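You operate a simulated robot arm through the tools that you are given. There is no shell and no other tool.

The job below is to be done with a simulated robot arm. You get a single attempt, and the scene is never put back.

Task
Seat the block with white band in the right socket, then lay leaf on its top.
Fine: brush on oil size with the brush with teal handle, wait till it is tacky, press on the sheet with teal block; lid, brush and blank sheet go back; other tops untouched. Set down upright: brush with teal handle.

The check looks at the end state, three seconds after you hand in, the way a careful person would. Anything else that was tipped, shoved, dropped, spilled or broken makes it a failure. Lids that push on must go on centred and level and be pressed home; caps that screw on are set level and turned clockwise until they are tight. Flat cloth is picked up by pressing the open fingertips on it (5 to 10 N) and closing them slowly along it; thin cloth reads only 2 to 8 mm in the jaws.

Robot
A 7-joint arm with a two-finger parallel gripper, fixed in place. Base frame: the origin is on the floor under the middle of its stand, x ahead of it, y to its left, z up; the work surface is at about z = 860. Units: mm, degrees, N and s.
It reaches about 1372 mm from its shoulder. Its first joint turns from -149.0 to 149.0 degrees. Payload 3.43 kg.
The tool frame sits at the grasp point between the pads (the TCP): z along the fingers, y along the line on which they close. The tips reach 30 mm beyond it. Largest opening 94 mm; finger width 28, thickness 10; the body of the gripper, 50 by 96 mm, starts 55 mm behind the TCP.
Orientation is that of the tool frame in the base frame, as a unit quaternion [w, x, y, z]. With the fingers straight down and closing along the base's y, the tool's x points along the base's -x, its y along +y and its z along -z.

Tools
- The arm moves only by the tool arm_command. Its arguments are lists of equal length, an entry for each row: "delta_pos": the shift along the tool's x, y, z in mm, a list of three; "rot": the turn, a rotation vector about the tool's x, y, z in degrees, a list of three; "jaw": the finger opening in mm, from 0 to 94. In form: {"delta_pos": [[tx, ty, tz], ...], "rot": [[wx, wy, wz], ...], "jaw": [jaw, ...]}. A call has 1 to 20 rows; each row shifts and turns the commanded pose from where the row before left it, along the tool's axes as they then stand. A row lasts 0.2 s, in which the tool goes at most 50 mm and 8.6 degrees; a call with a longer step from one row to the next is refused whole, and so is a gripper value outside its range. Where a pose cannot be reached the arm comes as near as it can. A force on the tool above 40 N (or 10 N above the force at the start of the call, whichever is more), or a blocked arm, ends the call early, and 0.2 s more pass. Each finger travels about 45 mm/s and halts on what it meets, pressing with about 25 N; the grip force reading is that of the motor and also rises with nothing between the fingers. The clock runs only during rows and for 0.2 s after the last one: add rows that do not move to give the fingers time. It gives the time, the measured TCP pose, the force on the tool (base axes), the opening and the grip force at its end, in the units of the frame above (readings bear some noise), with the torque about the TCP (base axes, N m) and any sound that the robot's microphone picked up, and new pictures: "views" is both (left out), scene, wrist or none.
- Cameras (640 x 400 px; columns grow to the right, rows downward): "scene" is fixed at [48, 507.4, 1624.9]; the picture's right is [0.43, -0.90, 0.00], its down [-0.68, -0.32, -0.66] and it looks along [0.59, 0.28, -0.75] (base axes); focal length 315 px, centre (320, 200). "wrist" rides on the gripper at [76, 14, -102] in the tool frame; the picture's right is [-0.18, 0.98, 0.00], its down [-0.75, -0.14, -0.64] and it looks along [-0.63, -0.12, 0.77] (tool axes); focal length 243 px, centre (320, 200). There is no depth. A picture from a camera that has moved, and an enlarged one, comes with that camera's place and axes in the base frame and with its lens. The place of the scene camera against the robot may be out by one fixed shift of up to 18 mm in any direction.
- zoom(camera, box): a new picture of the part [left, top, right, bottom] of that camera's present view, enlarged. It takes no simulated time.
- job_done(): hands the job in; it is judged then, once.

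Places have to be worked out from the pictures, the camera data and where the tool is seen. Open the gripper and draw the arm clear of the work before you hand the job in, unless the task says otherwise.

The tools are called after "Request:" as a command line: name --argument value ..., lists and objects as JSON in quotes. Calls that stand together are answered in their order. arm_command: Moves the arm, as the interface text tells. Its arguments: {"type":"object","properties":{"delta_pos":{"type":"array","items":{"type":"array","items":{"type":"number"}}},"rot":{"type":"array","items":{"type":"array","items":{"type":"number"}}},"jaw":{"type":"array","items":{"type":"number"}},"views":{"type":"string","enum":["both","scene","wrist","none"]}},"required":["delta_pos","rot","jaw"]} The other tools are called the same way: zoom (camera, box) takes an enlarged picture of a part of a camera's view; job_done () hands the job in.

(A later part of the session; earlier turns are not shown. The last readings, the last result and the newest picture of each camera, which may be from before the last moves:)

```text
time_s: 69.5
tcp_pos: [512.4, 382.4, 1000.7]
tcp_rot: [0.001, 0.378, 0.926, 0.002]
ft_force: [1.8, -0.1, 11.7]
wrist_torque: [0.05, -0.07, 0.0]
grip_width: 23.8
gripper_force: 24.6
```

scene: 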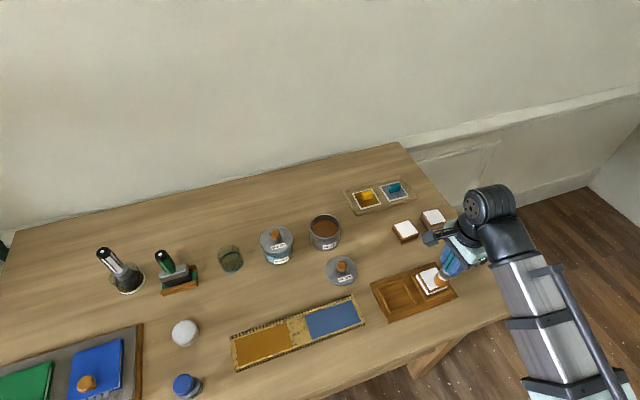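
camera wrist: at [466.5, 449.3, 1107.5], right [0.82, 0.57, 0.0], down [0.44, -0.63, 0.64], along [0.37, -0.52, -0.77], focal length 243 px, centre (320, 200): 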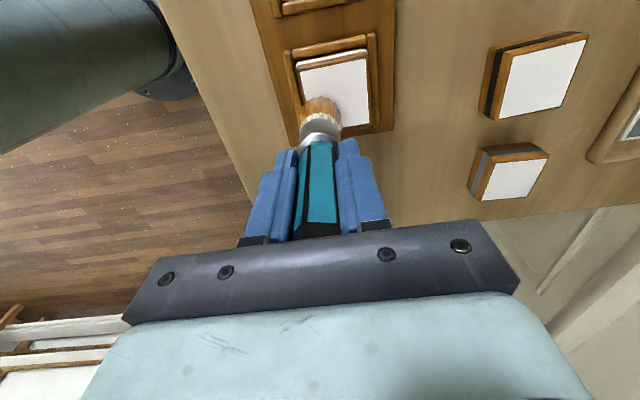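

Contact at 11.7 N. I'll ease 0.25 mm and make a first stroke along the block in tool +y.

Request:
arm_command --delta_pos '[[0, 0, -0.25], [0, 3, 0], [0, 4.4, 0], [0, 4.4, 0], [0, 4.4, 0], [0, 4.4, 0], [0, 4.4, 0], [0, 4.4, 0], [0, 4.4, 0]]' --rot '[[0, 0, 0], [0, 0, 0], [0, 0, 0], [0, 0, 0], [0, 0, 0], [0, 0, 0], [0, 0, 0], [0, 0, 0], [0, 0, 0]]' --jaw '[18, 18, 18, 18, 18, 18, 18, 18, 18]' --views "both"

Request:
zoom --camera "wrist" --box '[240, 40, 400, 170]'

Request:
zoom --camera "scene" --box '[400, 240, 470, 300]'

```text
time_s: 71.5
tcp_pos: [536.0, 409.7, 1000.5]
tcp_rot: [0.0, 0.378, 0.926, 0.002]
ft_force: [-3.3, -1.5, 9.9]
wrist_torque: [-0.09, 0.4, 0.01]
grip_width: 23.8
gripper_force: 24.6
camera wrist: at [491.4, 472.4, 1104.0], right [0.82, 0.57, 0.0], down [0.44, -0.63, 0.64], along [0.37, -0.52, -0.77], focal length 243 px, centre (320, 200)
```

scene: 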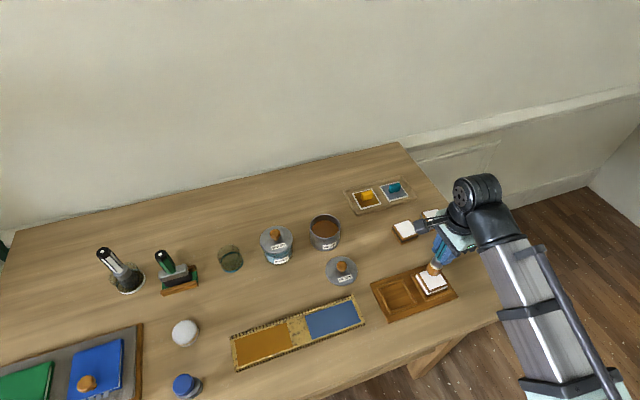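
wrist: 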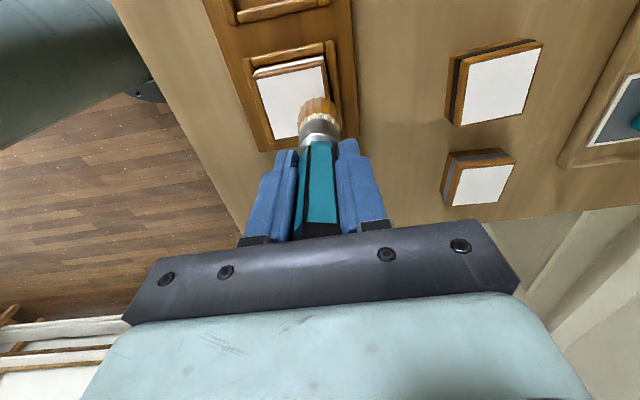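

```text
3.08 times, centred on (320, 105) of wrist
camera zoom: at [491.4, 472.4, 1104.0], right [0.82, 0.57, 0.0], down [0.44, -0.63, 0.64], along [0.37, -0.52, -0.77], focal length 746 px, centre (320, 492)
```

zoom: 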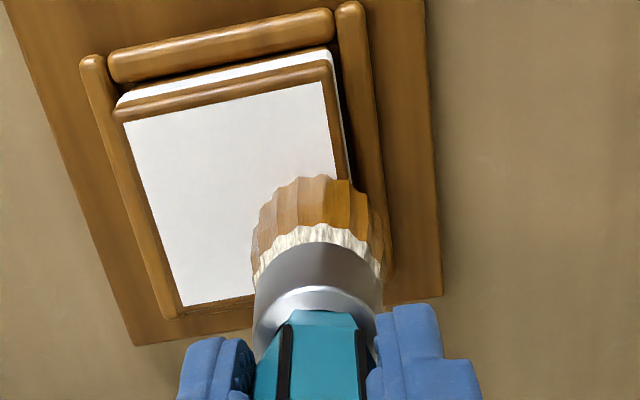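

```text
6.67 times, centred on (435, 270) of scene
camera zoom: at [48.0, 507.4, 1624.9], right [0.43, -0.9, 0.0], down [-0.68, -0.32, -0.66], along [0.59, 0.28, -0.75], focal length 2102 px, centre (-447, -267)
```

zoom: 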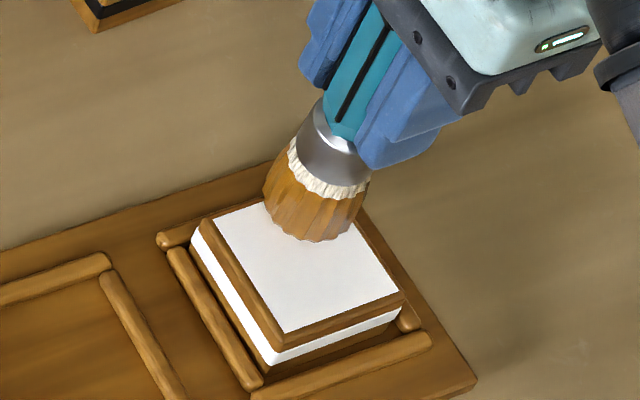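

I'll look closely for any coat where the stroke passed.

Request:
zoom --camera "scene" --box '[418, 260, 448, 292]'

Request:
zoom --camera "wrist" --box '[250, 70, 330, 145]'

Request:
zoom --camera "wrist" --box '[290, 90, 350, 130]'

```text
12.50 times, centred on (433, 276) of scene
camera zoom: at [48.0, 507.4, 1624.9], right [0.43, -0.9, 0.0], down [-0.68, -0.32, -0.66], along [0.59, 0.28, -0.75], focal length 3941 px, centre (-1092, -750)
```

zoom: 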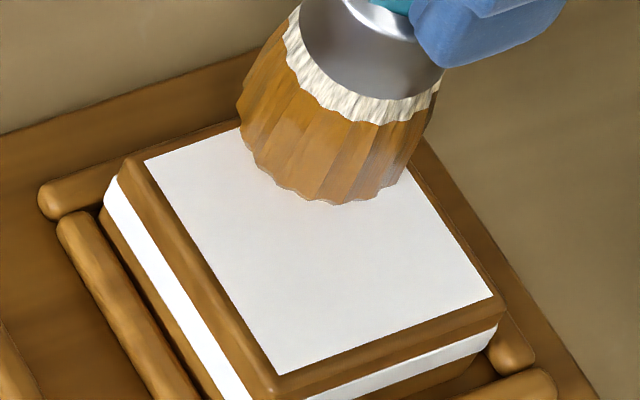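

```text
5.33 times, centred on (290, 108) of wrist
camera zoom: at [491.4, 472.4, 1104.0], right [0.82, 0.57, 0.0], down [0.44, -0.63, 0.64], along [0.37, -0.52, -0.77], focal length 1294 px, centre (480, 693)
```

zoom: 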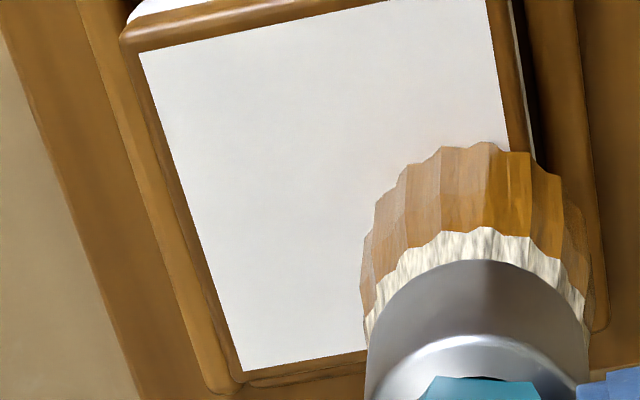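

```text
10.00 times, centred on (320, 110) of wrist
camera zoom: at [491.4, 472.4, 1104.0], right [0.82, 0.57, 0.0], down [0.44, -0.63, 0.64], along [0.37, -0.52, -0.77], focal length 2426 px, centre (320, 1100)
```

zoom: 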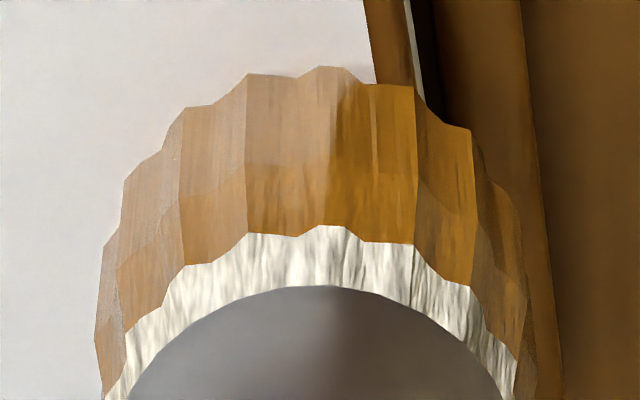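

No visible coat after a single pass; the film may be clear or may need full coverage. I'll keep brushing systematically across the top in overlapping strokes.

Request:
arm_command --delta_pos '[[4, 0, 0], [4, 0, 0], [0, -4.4, 0], [0, -4.4, 0], [0, -4.4, 0], [0, -4.4, 0], [0, -4.4, 0], [0, -4.4, 0], [0, -4.4, 0], [0, -3, 0], [4, 0, 0], [4, 0, 0], [0, 4.4, 0], [0, 4.4, 0], [0, 4.4, 0], [0, 4.4, 0], [0, 4.4, 0], [0, 4.4, 0], [0, 4.4, 0], [0, 3, 0]]' --rot '[[0, 0, 0], [0, 0, 0], [0, 0, 0], [0, 0, 0], [0, 0, 0], [0, 0, 0], [0, 0, 0], [0, 0, 0], [0, 0, 0], [0, 0, 0], [0, 0, 0], [0, 0, 0], [0, 0, 0], [0, 0, 0], [0, 0, 0], [0, 0, 0], [0, 0, 0], [0, 0, 0], [0, 0, 0], [0, 0, 0]]' --jaw '[18, 18, 18, 18, 18, 18, 18, 18, 18, 18, 18, 18, 18, 18, 18, 18, 18, 18, 18, 18]' --views "both"

Request:
zoom --camera "wrist" --box '[240, 60, 340, 150]'

Request:
zoom --camera "scene" --box '[410, 250, 460, 300]'

```text
time_s: 75.7
tcp_pos: [525.4, 419.5, 1001.2]
tcp_rot: [0.001, 0.377, 0.926, 0.001]
ft_force: [0.4, 0.3, -0.4]
wrist_torque: [0.02, 0.0, 0.01]
grip_width: 24.0
gripper_force: 25.2
camera wrist: at [480.8, 483.1, 1104.3], right [0.82, 0.57, 0.0], down [0.44, -0.63, 0.64], along [0.37, -0.52, -0.77], focal length 243 px, centre (320, 200)
```

scene: 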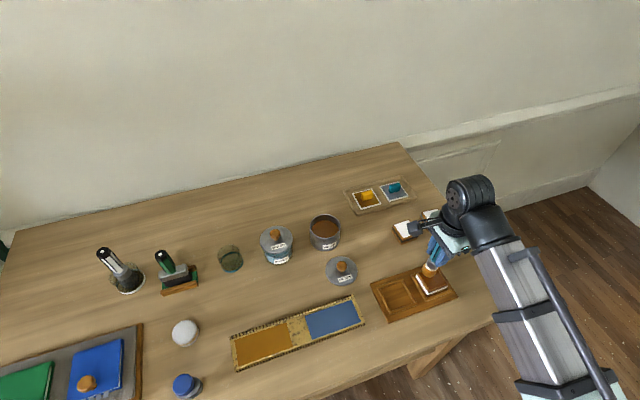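
wrist: 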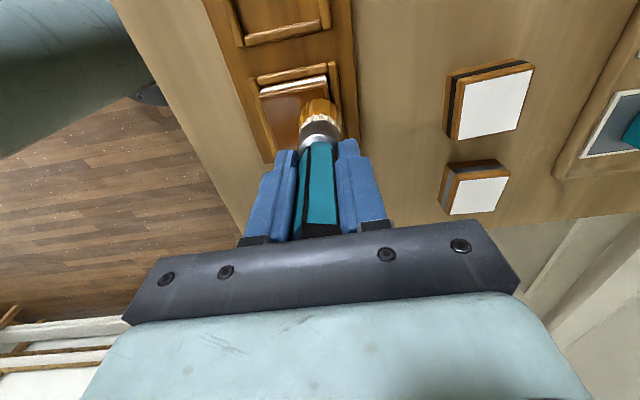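

```text
4.44 times, centred on (290, 105) of wrist
camera zoom: at [480.8, 483.1, 1104.3], right [0.82, 0.57, 0.0], down [0.44, -0.63, 0.64], along [0.37, -0.52, -0.77], focal length 1078 px, centre (453, 622)
```

zoom: 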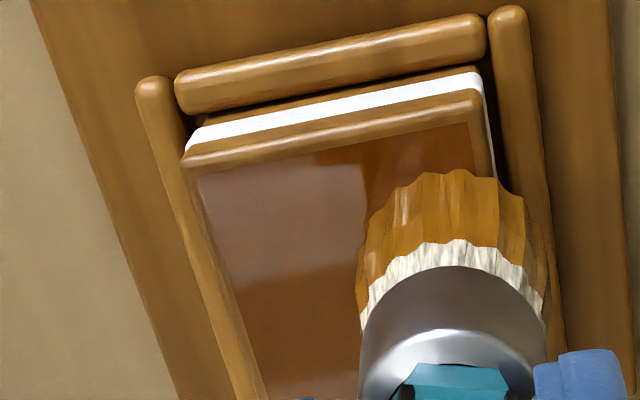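

```text
8.00 times, centred on (435, 275) of scene
camera zoom: at [48.0, 507.4, 1624.9], right [0.43, -0.9, 0.0], down [-0.68, -0.32, -0.66], along [0.59, 0.28, -0.75], focal length 2522 px, centre (-600, -400)
```

zoom: 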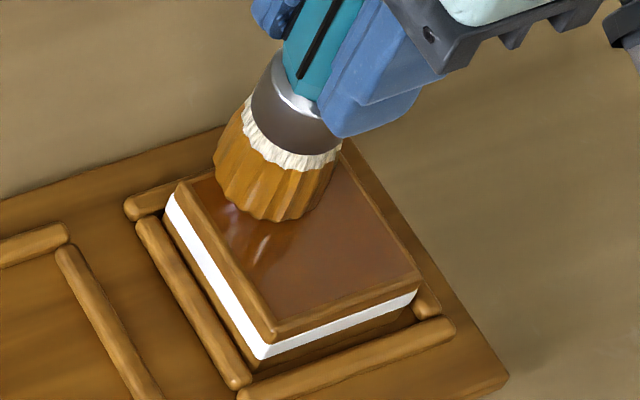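

The whole top is now evenly coated with glossy size, with no spill on the sides. I'll lift the brush away gently and carry it back toward its glass cup.

Request:
arm_command --delta_pos '[[0, 0, -3], [0, 0, -12], [0, 0, -25], [0, 0, -40], [0, 0, -44], [39.3, 18.9, 0], [39.3, 18.9, 0], [39.3, 18.9, 0], [39.3, 18.9, 0], [39.3, 18.9, 0], [39.3, 18.9, 0], [39.3, 18.9, 0], [39.3, 18.9, 0], [39.3, 18.9, 0], [39.3, 18.9, 0], [39.3, 18.9, 0], [39.3, 18.9, 0], [0, 0, 0], [0, 0, 0]]' --rot '[[0, 0, 0], [0, 0, 0], [0, 0, 0], [0, 0, 0], [0, 0, 0], [0, 0, 0], [0, 0, 0], [0, 0, 0], [0, 0, 0], [0, 0, 0], [0, 0, 0], [0, 0, 0], [0, 0, 0], [0, 0, 0], [0, 0, 0], [0, 0, 0], [0, 0, 0], [0, 0, 0], [0, 0, 0]]' --jaw '[18, 18, 18, 18, 18, 18, 18, 18, 18, 18, 18, 18, 18, 18, 18, 18, 18, 18, 18]' --views "both"

Request:
zoom --camera "wrist" --box '[220, 20, 440, 170]'

Request:
zoom --camera "scene" --box '[380, 240, 470, 320]'

Request:
zoom --camera "scene" --box '[140, 160, 300, 300]'

```text
time_s: 79.7
tcp_pos: [351.0, 916.4, 1109.8]
tcp_rot: [0.001, 0.378, 0.926, 0.001]
ft_force: [0.6, -0.9, -0.2]
wrist_torque: [-0.01, 0.02, 0.01]
grip_width: 23.6
gripper_force: 25.6
out of reach, approached as far as the arm can: row 5
camera wrist: at [305.9, 979.7, 1212.8], right [0.82, 0.57, 0.0], down [0.44, -0.63, 0.64], along [0.37, -0.52, -0.77], focal length 243 px, centre (320, 200)
```

scene: 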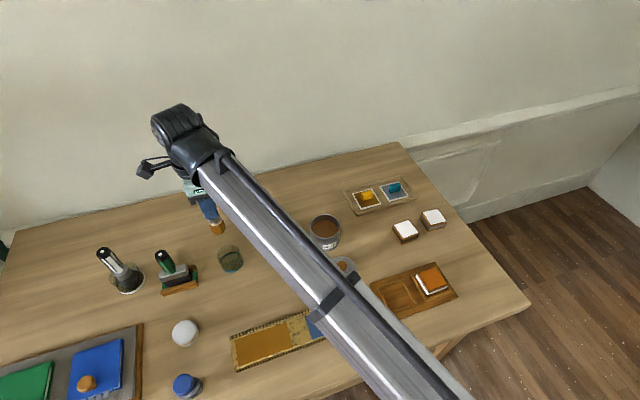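
wrist: 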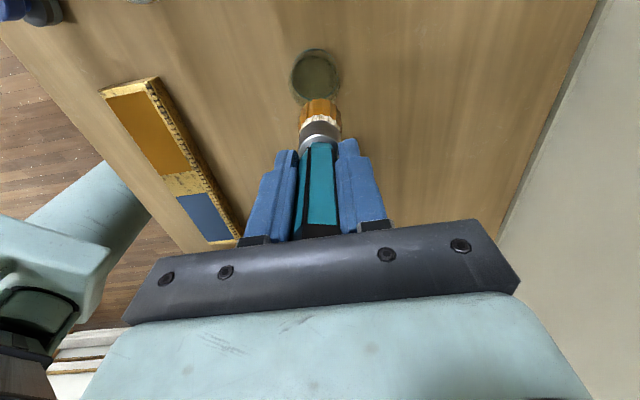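

```text
2.67 times, centred on (330, 95) of wrist
camera zoom: at [305.9, 979.7, 1212.8], right [0.82, 0.57, 0.0], down [0.44, -0.63, 0.64], along [0.37, -0.52, -0.77], focal length 647 px, centre (293, 480)
```

zoom: 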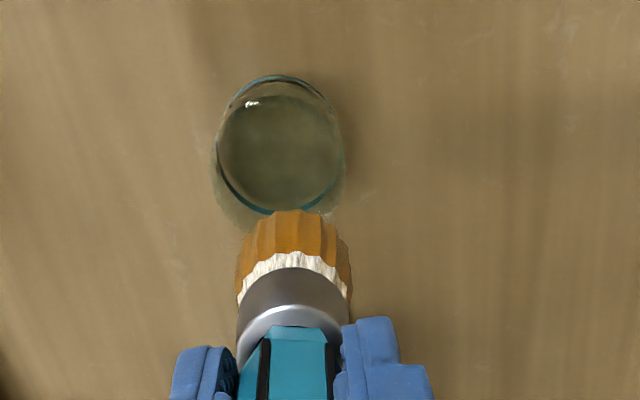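

```text
5.00 times, centred on (425, 280) of scene
camera zoom: at [48.0, 507.4, 1624.9], right [0.43, -0.9, 0.0], down [-0.68, -0.32, -0.66], along [0.59, 0.28, -0.75], focal length 1576 px, centre (-205, -200)
```

zoom: 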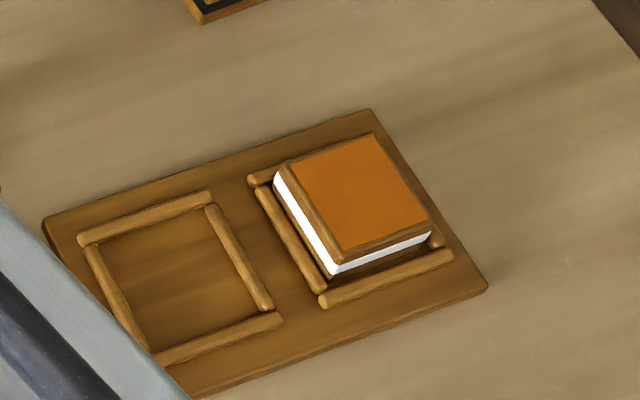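

```text
2.86 times, centred on (220, 230) of scene
camera zoom: at [48.0, 507.4, 1624.9], right [0.43, -0.9, 0.0], down [-0.68, -0.32, -0.66], along [0.59, 0.28, -0.75], focal length 901 px, centre (606, 114)
```

zoom: 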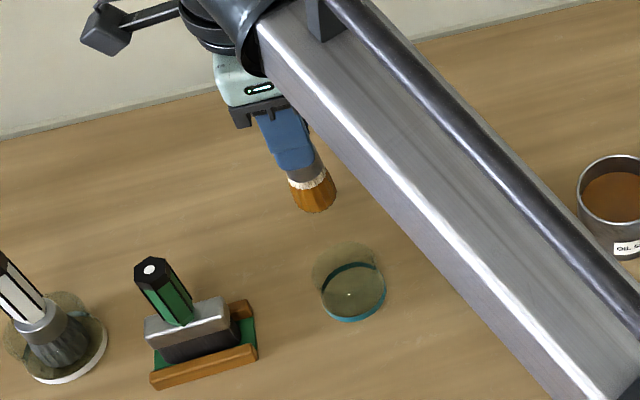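

The block is evenly coated. The cup is about 7 mm off in tool -y, so I'll correct, then lower until the bristles are just above the cup rim and check.

Request:
arm_command --delta_pos '[[1.5, -7.3, 0], [0, 0, 30], [0, 0, 30], [0, 0, 25], [0, 0, 0]]' --rot '[[0, 0, 0], [0, 0, 0], [0, 0, 0], [0, 0, 0], [0, 0, 0]]' --jaw '[18, 18, 18, 18, 18]' --views "both"

Request:
zoom --camera "wrist" --box '[240, 40, 400, 160]'

Request:
zoom --camera "scene" --box '[180, 200, 280, 290]'

```text
time_s: 80.9
tcp_pos: [343.3, 909.7, 1024.4]
tcp_rot: [0.0, 0.378, 0.926, 0.002]
ft_force: [-0.2, -0.6, -1.2]
wrist_torque: [0.0, 0.01, 0.02]
grip_width: 23.8
gripper_force: 25.1
camera wrist: at [298.5, 973.3, 1127.7], right [0.82, 0.57, 0.0], down [0.44, -0.63, 0.64], along [0.37, -0.52, -0.77], focal length 243 px, centre (320, 200)
```

scene: 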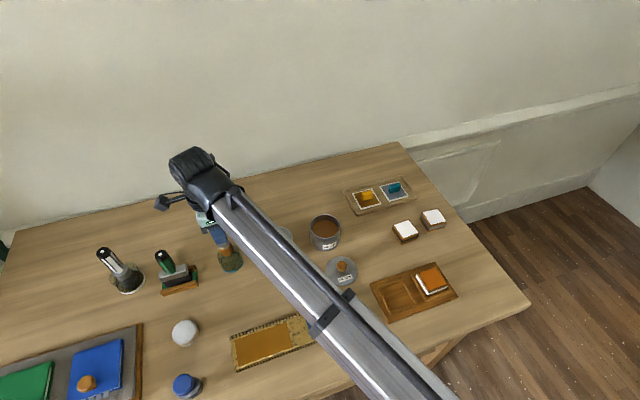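
wrist: 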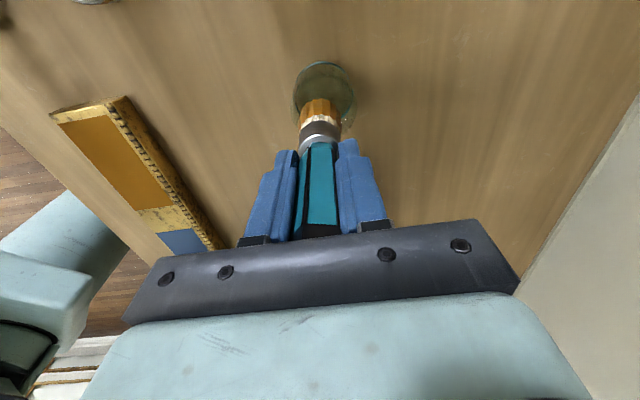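

```text
3.33 times, centred on (320, 100) of wrist
camera zoom: at [298.5, 973.3, 1127.7], right [0.82, 0.57, 0.0], down [0.44, -0.63, 0.64], along [0.37, -0.52, -0.77], focal length 809 px, centre (320, 533)
```

zoom: 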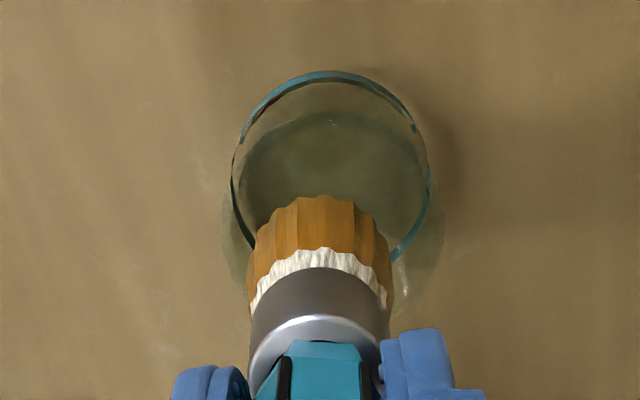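

```text
4.44 times, centred on (230, 245) of scene
camera zoom: at [48.0, 507.4, 1624.9], right [0.43, -0.9, 0.0], down [-0.68, -0.32, -0.66], along [0.59, 0.28, -0.75], focal length 1401 px, centre (720, 0)
```

zoom: 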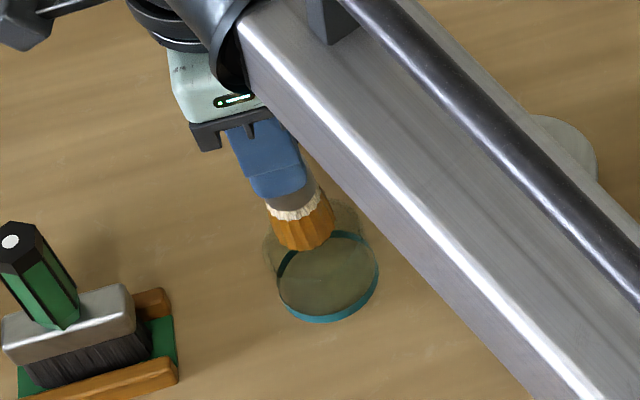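

The cup centre is about 2 mm in +y and 1 mm in +x from the brush tip. I'll correct and lower into the cup, then slow down.

Request:
arm_command --delta_pos '[[1, 2.2, 0], [0, 0, 15], [0, 0, 15], [0, 0, 10], [0, 0, 5], [0, 0, 0]]' --rot '[[0, 0, 0], [0, 0, 0], [0, 0, 0], [0, 0, 0], [0, 0, 0], [0, 0, 0]]' --jaw '[18, 18, 18, 18, 18, 18]' --views "both"

Request:
zoom --camera "wrist" --box '[240, 40, 400, 160]'

Request:
zoom --camera "scene" --box '[180, 200, 280, 290]'

```text
time_s: 82.3
tcp_pos: [347.1, 913.6, 982.6]
tcp_rot: [0.001, 0.378, 0.926, 0.002]
ft_force: [0.1, 0.3, -0.4]
wrist_torque: [0.01, -0.02, 0.03]
grip_width: 23.9
gripper_force: 25.1
camera wrist: at [301.0, 977.0, 1085.3], right [0.82, 0.57, 0.0], down [0.44, -0.63, 0.64], along [0.37, -0.52, -0.77], focal length 243 px, centre (320, 200)
```

scene: 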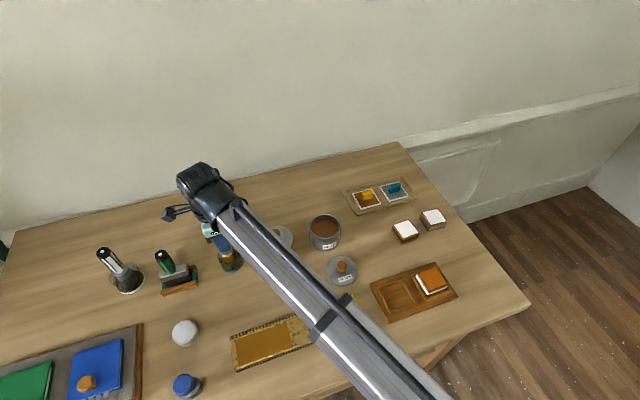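
wrist: 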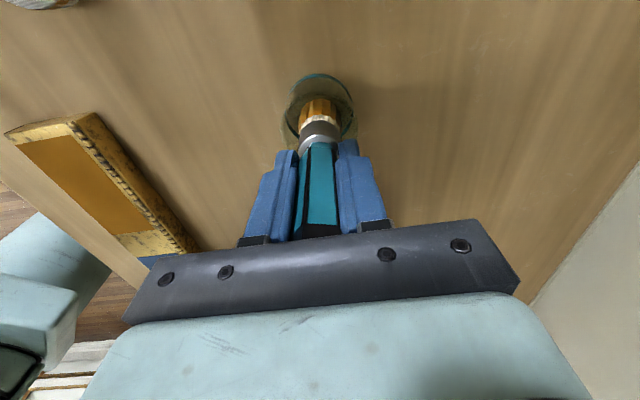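

```text
3.33 times, centred on (320, 100) of wrist
camera zoom: at [301.0, 977.0, 1085.3], right [0.82, 0.57, 0.0], down [0.44, -0.63, 0.64], along [0.37, -0.52, -0.77], focal length 809 px, centre (320, 533)
```

zoom: 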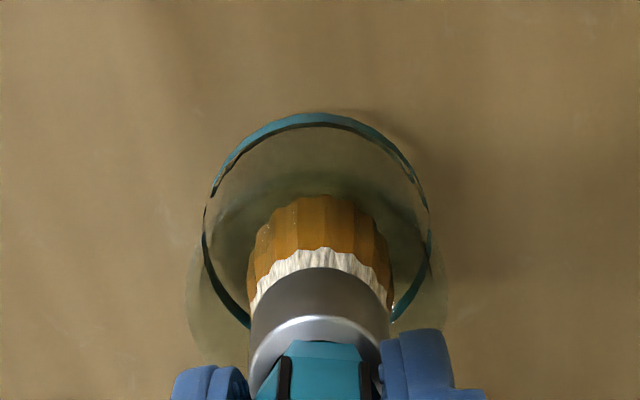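

```text
4.44 times, centred on (230, 245) of scene
camera zoom: at [48.0, 507.4, 1624.9], right [0.43, -0.9, 0.0], down [-0.68, -0.32, -0.66], along [0.59, 0.28, -0.75], focal length 1401 px, centre (720, 0)
```

zoom: 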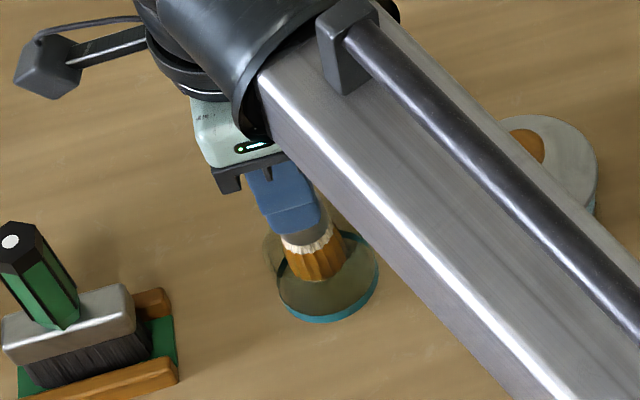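

The brush tip is centred in the cup within 2 mm. I'll continue down in small steps until it touches the cup floor.

Request:
arm_command --delta_pos '[[0, -1, 2], [0, 0, 2], [0, 0, 2], [0, 0, 0]]' --rot '[[0, 0, 0], [0, 0, 0], [0, 0, 0], [0, 0, 0]]' --jaw '[18, 18, 18, 18]' --views "none"

Request:
arm_command --delta_pos '[[0, 0, 1], [0, 0, 1], [0, 0, 0]]' --rot '[[0, 0, 0], [0, 0, 0], [0, 0, 0]]' --jaw '[18, 18, 18]' --views "none"

Request:
arm_command --delta_pos '[[0, 0, 1], [0, 0, 1], [0, 0, 0]]' --rot '[[0, 0, 0], [0, 0, 0], [0, 0, 0]]' --jaw '[18, 18, 18]' --views "none"

```text
time_s: 83.3
tcp_pos: [345.9, 913.4, 975.5]
tcp_rot: [0.001, 0.378, 0.926, 0.002]
ft_force: [-0.4, 0.0, -0.9]
wrist_torque: [0.01, -0.03, -0.01]
grip_width: 23.5
gripper_force: 25.3
```

```text
time_s: 84.1
tcp_pos: [346.7, 912.6, 974.5]
tcp_rot: [0.0, 0.379, 0.926, 0.002]
ft_force: [0.2, 0.6, -1.3]
wrist_torque: [0.0, -0.01, -0.02]
grip_width: 23.8
gripper_force: 24.5
```

```text
time_s: 84.9
tcp_pos: [345.1, 913.4, 972.3]
tcp_rot: [0.001, 0.378, 0.926, 0.002]
ft_force: [-0.5, 1.1, -0.6]
wrist_torque: [-0.01, -0.01, 0.0]
grip_width: 23.9
gripper_force: 24.9
```

No contact yet at z 972; continuing in 1 mm steps.

Request:
arm_command --delta_pos '[[0, 0, 1], [0, 0, 0]]' --rot '[[0, 0, 0], [0, 0, 0]]' --jaw '[18, 18]' --views "none"

Request:
arm_command --delta_pos '[[0, 0, 1], [0, 0, 0]]' --rot '[[0, 0, 0], [0, 0, 0]]' --jaw '[18, 18]' --views "none"

Request:
arm_command --delta_pos '[[0, 0, 1], [0, 0, 0]]' --rot '[[0, 0, 0], [0, 0, 0]]' --jaw '[18, 18]' --views "wrist"

Request:
zoom --camera "wrist" --box '[240, 40, 400, 160]'

```text
time_s: 85.5
tcp_pos: [346.2, 912.6, 971.6]
tcp_rot: [0.001, 0.378, 0.926, 0.002]
ft_force: [0.5, -0.2, -0.4]
wrist_torque: [0.01, -0.02, -0.01]
grip_width: 24.0
gripper_force: 24.8
```

```text
time_s: 86.1
tcp_pos: [345.4, 913.2, 969.3]
tcp_rot: [0.0, 0.378, 0.926, 0.002]
ft_force: [-0.6, -0.2, -0.6]
wrist_torque: [-0.01, -0.01, -0.02]
grip_width: 23.4
gripper_force: 25.4
```

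```text
time_s: 86.7
tcp_pos: [344.8, 914.2, 970.6]
tcp_rot: [0.0, 0.378, 0.926, 0.001]
ft_force: [-0.2, 0.4, 0.1]
wrist_torque: [-0.01, 0.01, 0.0]
grip_width: 23.7
gripper_force: 24.5
camera wrist: at [300.1, 976.2, 1072.6], right [0.82, 0.57, 0.0], down [0.44, -0.63, 0.64], along [0.37, -0.52, -0.77], focal length 243 px, centre (320, 200)
```

wrist: 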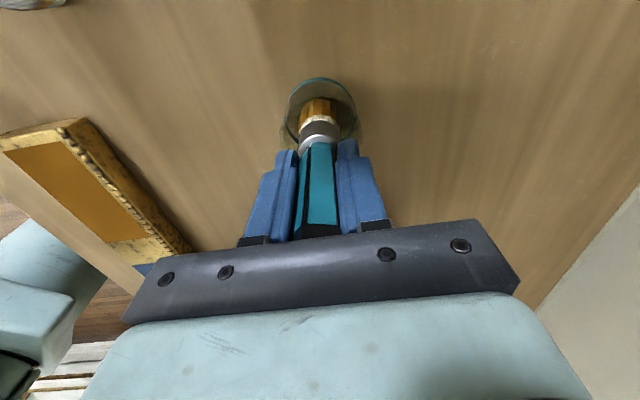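

```text
3.33 times, centred on (320, 100) of wrist
camera zoom: at [300.1, 976.2, 1072.6], right [0.82, 0.57, 0.0], down [0.44, -0.63, 0.64], along [0.37, -0.52, -0.77], focal length 809 px, centre (320, 533)
```

zoom: 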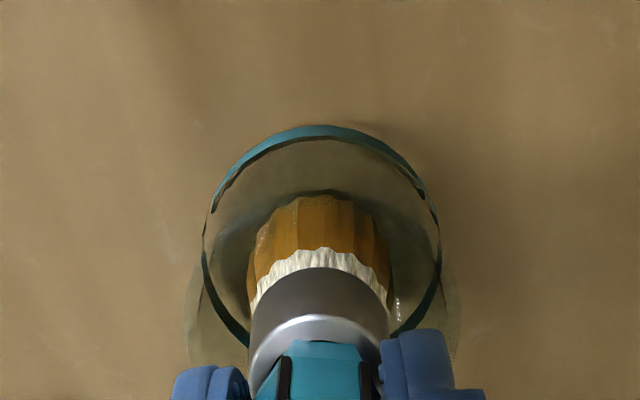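

Still centred in the cup with no contact yet. A few more 1 mm steps.

Request:
arm_command --delta_pos '[[0, 0, 1], [0, 0, 0]]' --rot '[[0, 0, 0], [0, 0, 0]]' --jaw '[18, 18]' --views "none"

Request:
arm_command --delta_pos '[[0, 0, 0.7], [0, 0, 0]]' --rot '[[0, 0, 0], [0, 0, 0]]' --jaw '[18, 18]' --views "none"

Request:
arm_command --delta_pos '[[0, 0, 0.7], [0, 0, 0]]' --rot '[[0, 0, 0], [0, 0, 0]]' --jaw '[18, 18]' --views "none"

```text
time_s: 87.3
tcp_pos: [344.9, 913.0, 967.5]
tcp_rot: [0.001, 0.377, 0.926, 0.001]
ft_force: [0.2, -0.8, -0.3]
wrist_torque: [0.0, 0.01, -0.02]
grip_width: 23.6
gripper_force: 24.8
```

```text
time_s: 87.9
tcp_pos: [345.8, 912.1, 968.6]
tcp_rot: [0.0, 0.378, 0.926, 0.002]
ft_force: [-0.1, 0.0, -0.4]
wrist_torque: [0.03, 0.02, -0.02]
grip_width: 23.6
gripper_force: 24.6
```

```text
time_s: 88.5
tcp_pos: [345.8, 912.9, 967.6]
tcp_rot: [0.0, 0.377, 0.926, 0.002]
ft_force: [-0.1, -0.2, 0.3]
wrist_torque: [-0.02, -0.02, 0.0]
grip_width: 23.8
gripper_force: 24.7
```

Request:
arm_command --delta_pos '[[0, 0, 0.7], [0, 0, 0]]' --rot '[[0, 0, 0], [0, 0, 0]]' --jaw '[18, 18]' --views "none"

Request:
arm_command --delta_pos '[[0, 0, 0.7], [0, 0, 0]]' --rot '[[0, 0, 0], [0, 0, 0]]' --jaw '[18, 18]' --views "none"

Request:
arm_command --delta_pos '[[0, 0, 0.7], [0, 0, 0]]' --rot '[[0, 0, 0], [0, 0, 0]]' --jaw '[18, 18]' --views "both"

Request:
zoom --camera "scene" --box '[180, 200, 280, 290]'

```text
time_s: 89.1
tcp_pos: [345.2, 913.0, 966.4]
tcp_rot: [0.001, 0.377, 0.926, 0.002]
ft_force: [1.2, 0.7, -0.3]
wrist_torque: [0.03, -0.02, 0.01]
grip_width: 23.8
gripper_force: 25.0
```

```text
time_s: 89.7
tcp_pos: [346.2, 913.4, 967.3]
tcp_rot: [0.0, 0.378, 0.926, 0.001]
ft_force: [0.8, -0.7, -0.6]
wrist_torque: [-0.04, 0.04, -0.01]
grip_width: 23.4
gripper_force: 24.5
```

```text
time_s: 90.3
tcp_pos: [345.9, 912.0, 965.8]
tcp_rot: [0.0, 0.379, 0.926, 0.002]
ft_force: [-0.3, 0.5, -1.7]
wrist_torque: [0.02, -0.03, 0.0]
grip_width: 23.6
gripper_force: 24.6
camera wrist: at [300.5, 976.6, 1069.0], right [0.82, 0.57, 0.0], down [0.44, -0.63, 0.64], along [0.37, -0.52, -0.77], focal length 243 px, centre (320, 200)
```

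scene: 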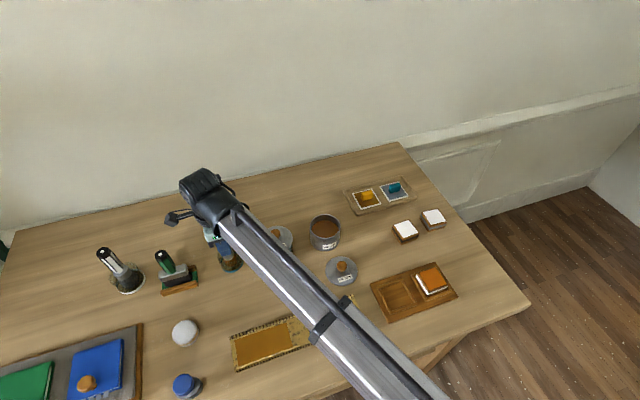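
wrist: 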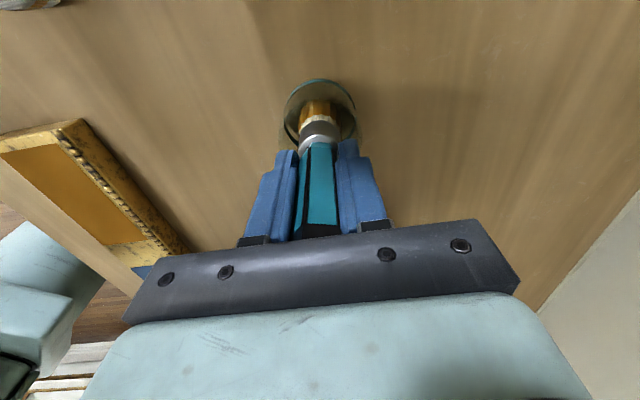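

```text
4.44 times, centred on (230, 245) of scene
camera zoom: at [48.0, 507.4, 1624.9], right [0.43, -0.9, 0.0], down [-0.68, -0.32, -0.66], along [0.59, 0.28, -0.75], focal length 1401 px, centre (720, 0)
```

zoom: 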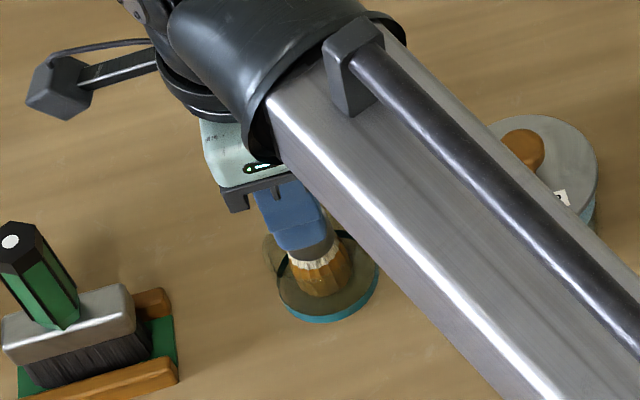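

Approaching the cup floor; a few more small steps.

Request:
arm_command --delta_pos '[[0, 0, 0.7], [0, 0, 0]]' --rot '[[0, 0, 0], [0, 0, 0]]' --jaw '[18, 18]' --views "none"

Request:
arm_command --delta_pos '[[0, 0, 0.7], [0, 0, 0]]' --rot '[[0, 0, 0], [0, 0, 0]]' --jaw '[18, 18]' --views "none"

Request:
arm_command --delta_pos '[[0, 0, 0.7], [0, 0, 0]]' --rot '[[0, 0, 0], [0, 0, 0]]' --jaw '[18, 18]' --views "none"

Request:
arm_command --delta_pos '[[0, 0, 0.7], [0, 0, 0]]' --rot '[[0, 0, 0], [0, 0, 0]]' --jaw '[18, 18]' --views "none"

```text
time_s: 90.9
tcp_pos: [344.5, 912.1, 965.5]
tcp_rot: [0.001, 0.378, 0.926, 0.001]
ft_force: [0.4, -0.3, -0.5]
wrist_torque: [0.0, 0.04, 0.04]
grip_width: 23.8
gripper_force: 25.2
```

```text
time_s: 91.5
tcp_pos: [345.4, 912.9, 965.4]
tcp_rot: [0.001, 0.377, 0.926, 0.001]
ft_force: [0.3, 0.4, -0.7]
wrist_torque: [-0.02, 0.0, -0.01]
grip_width: 23.7
gripper_force: 25.3
```

```text
time_s: 92.1
tcp_pos: [345.2, 913.5, 963.6]
tcp_rot: [0.0, 0.378, 0.926, 0.001]
ft_force: [0.0, -0.1, -0.7]
wrist_torque: [0.0, -0.03, 0.0]
grip_width: 23.4
gripper_force: 25.4
```

```text
time_s: 92.7
tcp_pos: [345.1, 912.6, 963.1]
tcp_rot: [0.0, 0.378, 0.926, 0.003]
ft_force: [-0.5, -0.5, -0.1]
wrist_torque: [0.01, -0.03, -0.01]
grip_width: 23.9
gripper_force: 25.3
```

Request:
arm_command --delta_pos '[[0, 0, 0.7], [0, 0, 0]]' --rot '[[0, 0, 0], [0, 0, 0]]' --jaw '[18, 18]' --views "none"

Request:
arm_command --delta_pos '[[0, 0, 0.7], [0, 0, 0]]' --rot '[[0, 0, 0], [0, 0, 0]]' --jaw '[18, 18]' --views "none"

Request:
arm_command --delta_pos '[[0, 0, 0.7], [0, 0, 0]]' --rot '[[0, 0, 0], [0, 0, 0]]' --jaw '[18, 18]' --views "both"

Request:
zoom --camera "wrist" --box '[240, 50, 420, 240]'

Request:
zoom --camera "scene" --box '[200, 220, 270, 290]'

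```text
time_s: 93.3
tcp_pos: [345.4, 913.4, 963.0]
tcp_rot: [0.001, 0.377, 0.926, 0.002]
ft_force: [-1.1, -0.3, 7.6]
wrist_torque: [0.01, 0.2, 0.04]
grip_width: 23.7
gripper_force: 25.2
```

```text
time_s: 93.9
tcp_pos: [344.9, 912.7, 962.1]
tcp_rot: [0.001, 0.378, 0.926, 0.002]
ft_force: [1.7, 1.0, 17.9]
wrist_torque: [0.12, 0.05, 0.0]
grip_width: 23.9
gripper_force: 24.7
```

```text
time_s: 94.5
tcp_pos: [345.1, 912.8, 960.9]
tcp_rot: [0.0, 0.378, 0.926, 0.002]
ft_force: [2.6, 2.6, 16.6]
wrist_torque: [0.17, -0.05, 0.0]
grip_width: 23.9
gripper_force: 25.0
camera wrist: at [300.1, 975.7, 1064.2], right [0.82, 0.57, 0.0], down [0.44, -0.63, 0.64], along [0.37, -0.52, -0.77], focal length 243 px, centre (320, 200)
```

scene: 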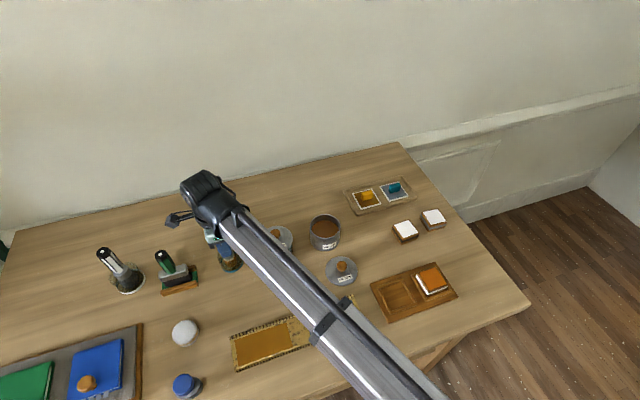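
wrist: 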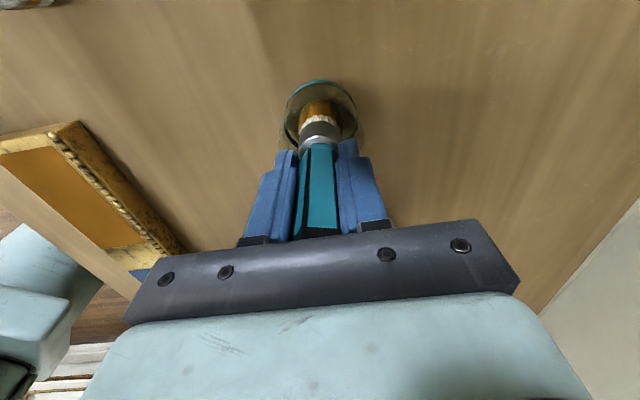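

```text
2.11 times, centred on (330, 145) of wrist
camera zoom: at [300.1, 975.7, 1064.2], right [0.82, 0.57, 0.0], down [0.44, -0.63, 0.64], along [0.37, -0.52, -0.77], focal length 511 px, centre (299, 316)
```

zoom: 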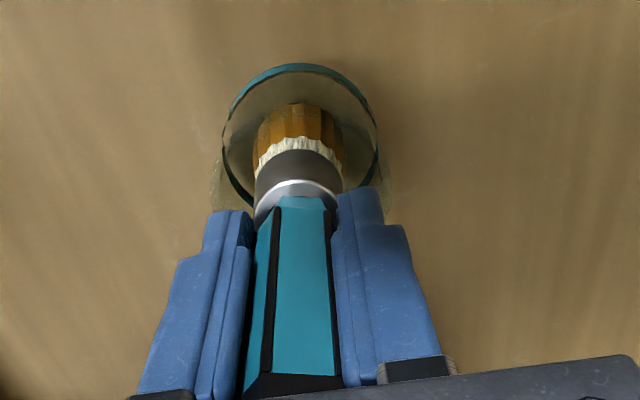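

```text
5.71 times, centred on (235, 255) of scene
camera zoom: at [48.0, 507.4, 1624.9], right [0.43, -0.9, 0.0], down [-0.68, -0.32, -0.66], along [0.59, 0.28, -0.75], focal length 1802 px, centre (806, -114)
```

zoom: 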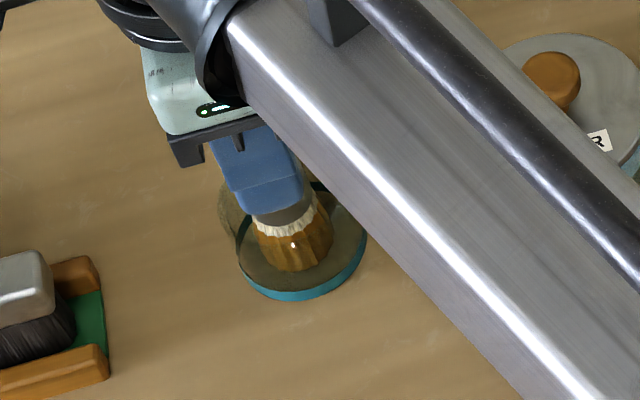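

The brush is standing on the cup floor. I'll ease the pressure and open the jaws slowly, watching that it stays upright.

Request:
arm_command --delta_pos '[[0, 0, -0.7], [0, 0, 0], [0, 0, 0], [0, 0, 0], [0, 0, 0], [0, 0, 0], [0, 0, 0], [0, 0, 0]]' --rot '[[0, 0, 0], [0, 0, 0], [0, 0, 0], [0, 0, 0], [0, 0, 0], [0, 0, 0], [0, 0, 0], [0, 0, 0]]' --jaw '[20, 23, 25, 27, 30, 36, 46, 50]' --views "both"

Request:
zoom --camera "wrist" --box '[240, 50, 420, 240]'

Request:
zoom --camera "scene" --box '[200, 220, 270, 290]'

```text
time_s: 96.3
tcp_pos: [343.9, 912.0, 960.5]
tcp_rot: [0.0, 0.378, 0.926, 0.001]
ft_force: [-0.2, 0.4, 0.0]
wrist_torque: [0.03, 0.01, 0.01]
grip_width: 50.1
gripper_force: 0.0
camera wrist: at [299.6, 976.3, 1064.3], right [0.82, 0.57, 0.0], down [0.44, -0.63, 0.64], along [0.37, -0.52, -0.77], focal length 243 px, centre (320, 200)
```

scene: 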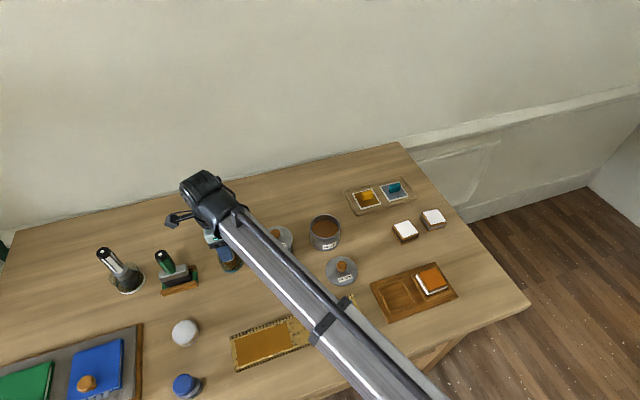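
wrist: 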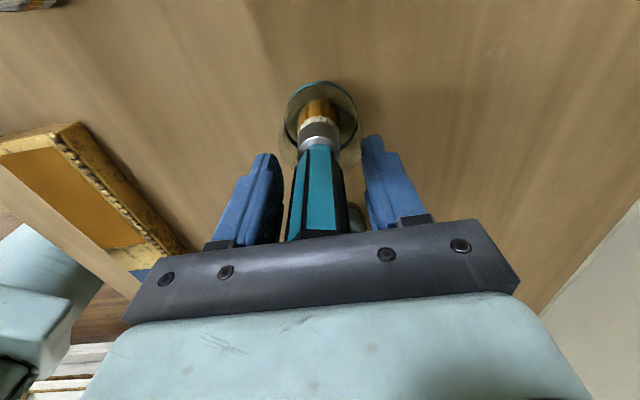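

```text
2.11 times, centred on (330, 145) of wrist
camera zoom: at [299.6, 976.3, 1064.3], right [0.82, 0.57, 0.0], down [0.44, -0.63, 0.64], along [0.37, -0.52, -0.77], focal length 511 px, centre (299, 316)
```

zoom: 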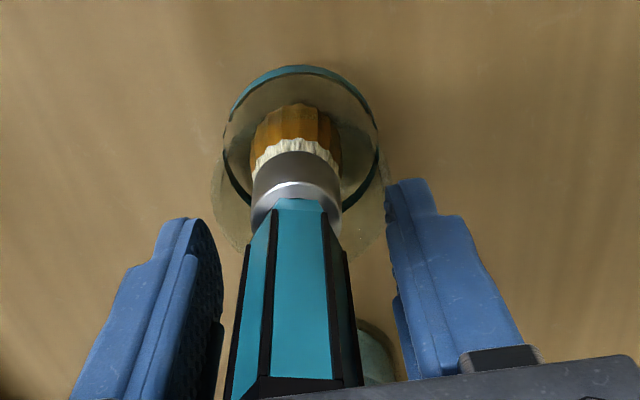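

```text
5.71 times, centred on (235, 255) of scene
camera zoom: at [48.0, 507.4, 1624.9], right [0.43, -0.9, 0.0], down [-0.68, -0.32, -0.66], along [0.59, 0.28, -0.75], focal length 1802 px, centre (806, -114)
```

zoom: 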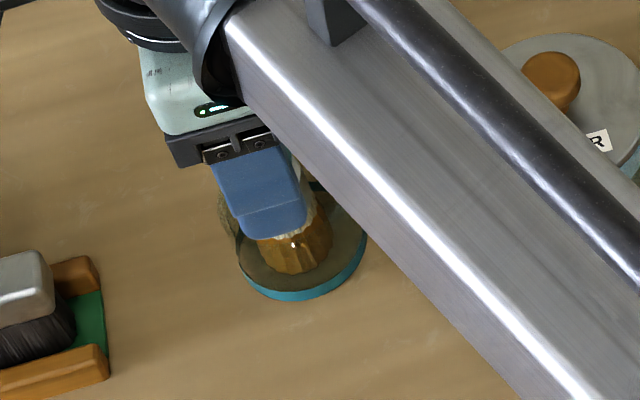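

The brush stands upright on its own in the cup. I'll rise straight up and go back to the lid.

Request:
arm_command --delta_pos '[[0, 0, -10], [0, 0, -30], [0, 0, -35], [0, 0, -35], [0, 0, -30], [-39.5, -17.7, 0], [-39.5, -17.7, 0], [-39.5, -17.7, 0], [-39.5, -17.7, 0], [-39.5, -17.7, 0], [-39.5, -17.7, 0], [-39.5, -17.7, 0], [0, 0, 40], [0, 0, 40], [0, 0, 40], [0, 0, 0]]' --rot '[[0, 0, 0], [0, 0, 0], [0, 0, 0], [0, 0, 0], [0, 0, 0], [0, 0, 0], [0, 0, 0], [0, 0, 0], [0, 0, 0], [0, 0, 0], [0, 0, 0], [0, 0, 0], [0, 0, 0], [0, 0, 0], [0, 0, 0], [0, 0, 0]]' --jaw '[50, 50, 50, 50, 50, 60, 60, 60, 60, 60, 60, 60, 60, 60, 60, 60]' --views "both"

Request:
zoom --camera "wrist" --box '[220, 80, 420, 230]'

Request:
zoom --camera "scene" --box '[190, 200, 290, 290]'

Request:
zoom --camera "scene" --box '[400, 250, 470, 310]'

```text
time_s: 99.7
tcp_pos: [457.3, 629.8, 979.7]
tcp_rot: [0.001, 0.378, 0.926, 0.001]
ft_force: [0.2, -0.2, 0.8]
wrist_torque: [-0.02, -0.01, -0.02]
grip_width: 59.8
gripper_force: 0.2
camera wrist: at [412.2, 693.2, 1082.9], right [0.82, 0.57, 0.0], down [0.44, -0.63, 0.64], along [0.37, -0.52, -0.77], focal length 243 px, centre (320, 200)
```

scene: 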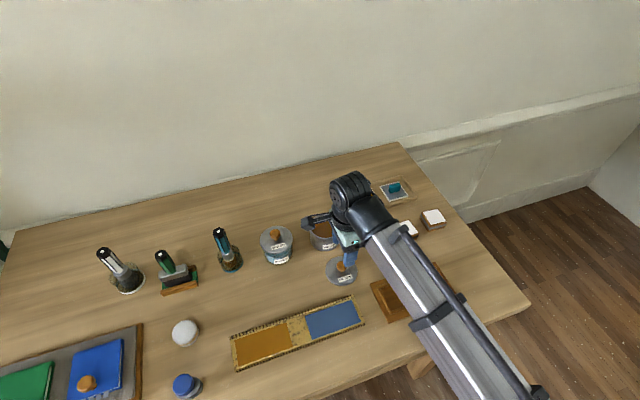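
wrist: 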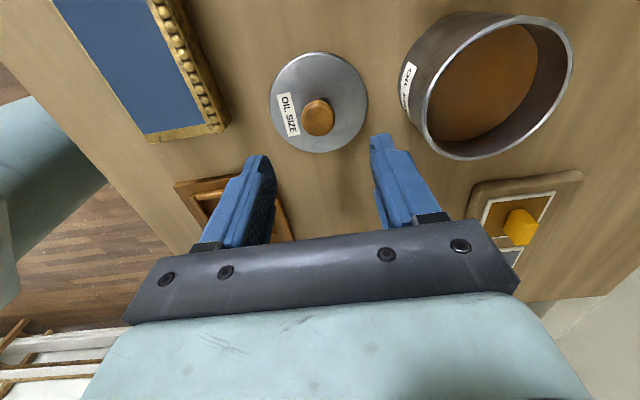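

```text
2.67 times, centred on (320, 155) of wrist
camera zoom: at [412.2, 693.2, 1082.9], right [0.82, 0.57, 0.0], down [0.44, -0.63, 0.64], along [0.37, -0.52, -0.77], focal length 647 px, centre (320, 320)
```

zoom: 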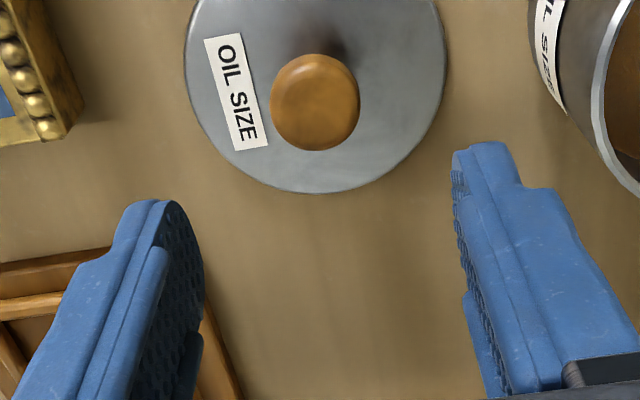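

```text
4.44 times, centred on (240, 245) of scene
camera zoom: at [48.0, 507.4, 1624.9], right [0.43, -0.9, 0.0], down [-0.68, -0.32, -0.66], along [0.59, 0.28, -0.75], focal length 1401 px, centre (676, 0)
```

zoom: 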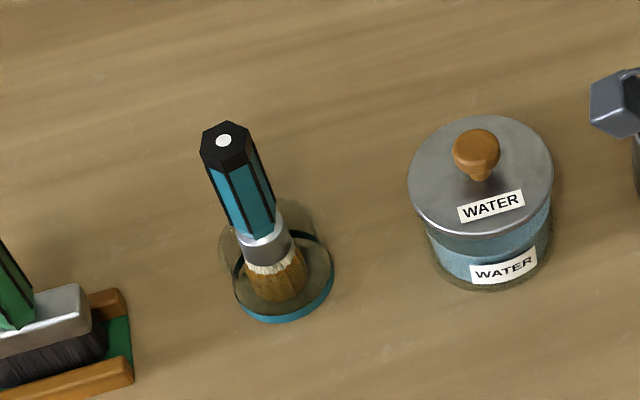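

```text
6.67 times, centred on (435, 280) of scene
camera zoom: at [48.0, 507.4, 1624.9], right [0.43, -0.9, 0.0], down [-0.68, -0.32, -0.66], along [0.59, 0.28, -0.75], focal length 2102 px, centre (-447, -333)
```

zoom: 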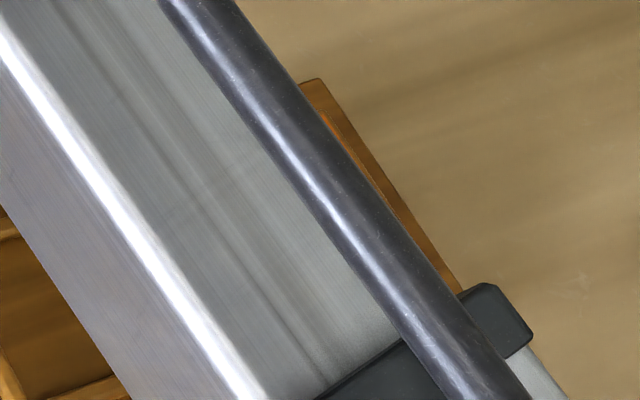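

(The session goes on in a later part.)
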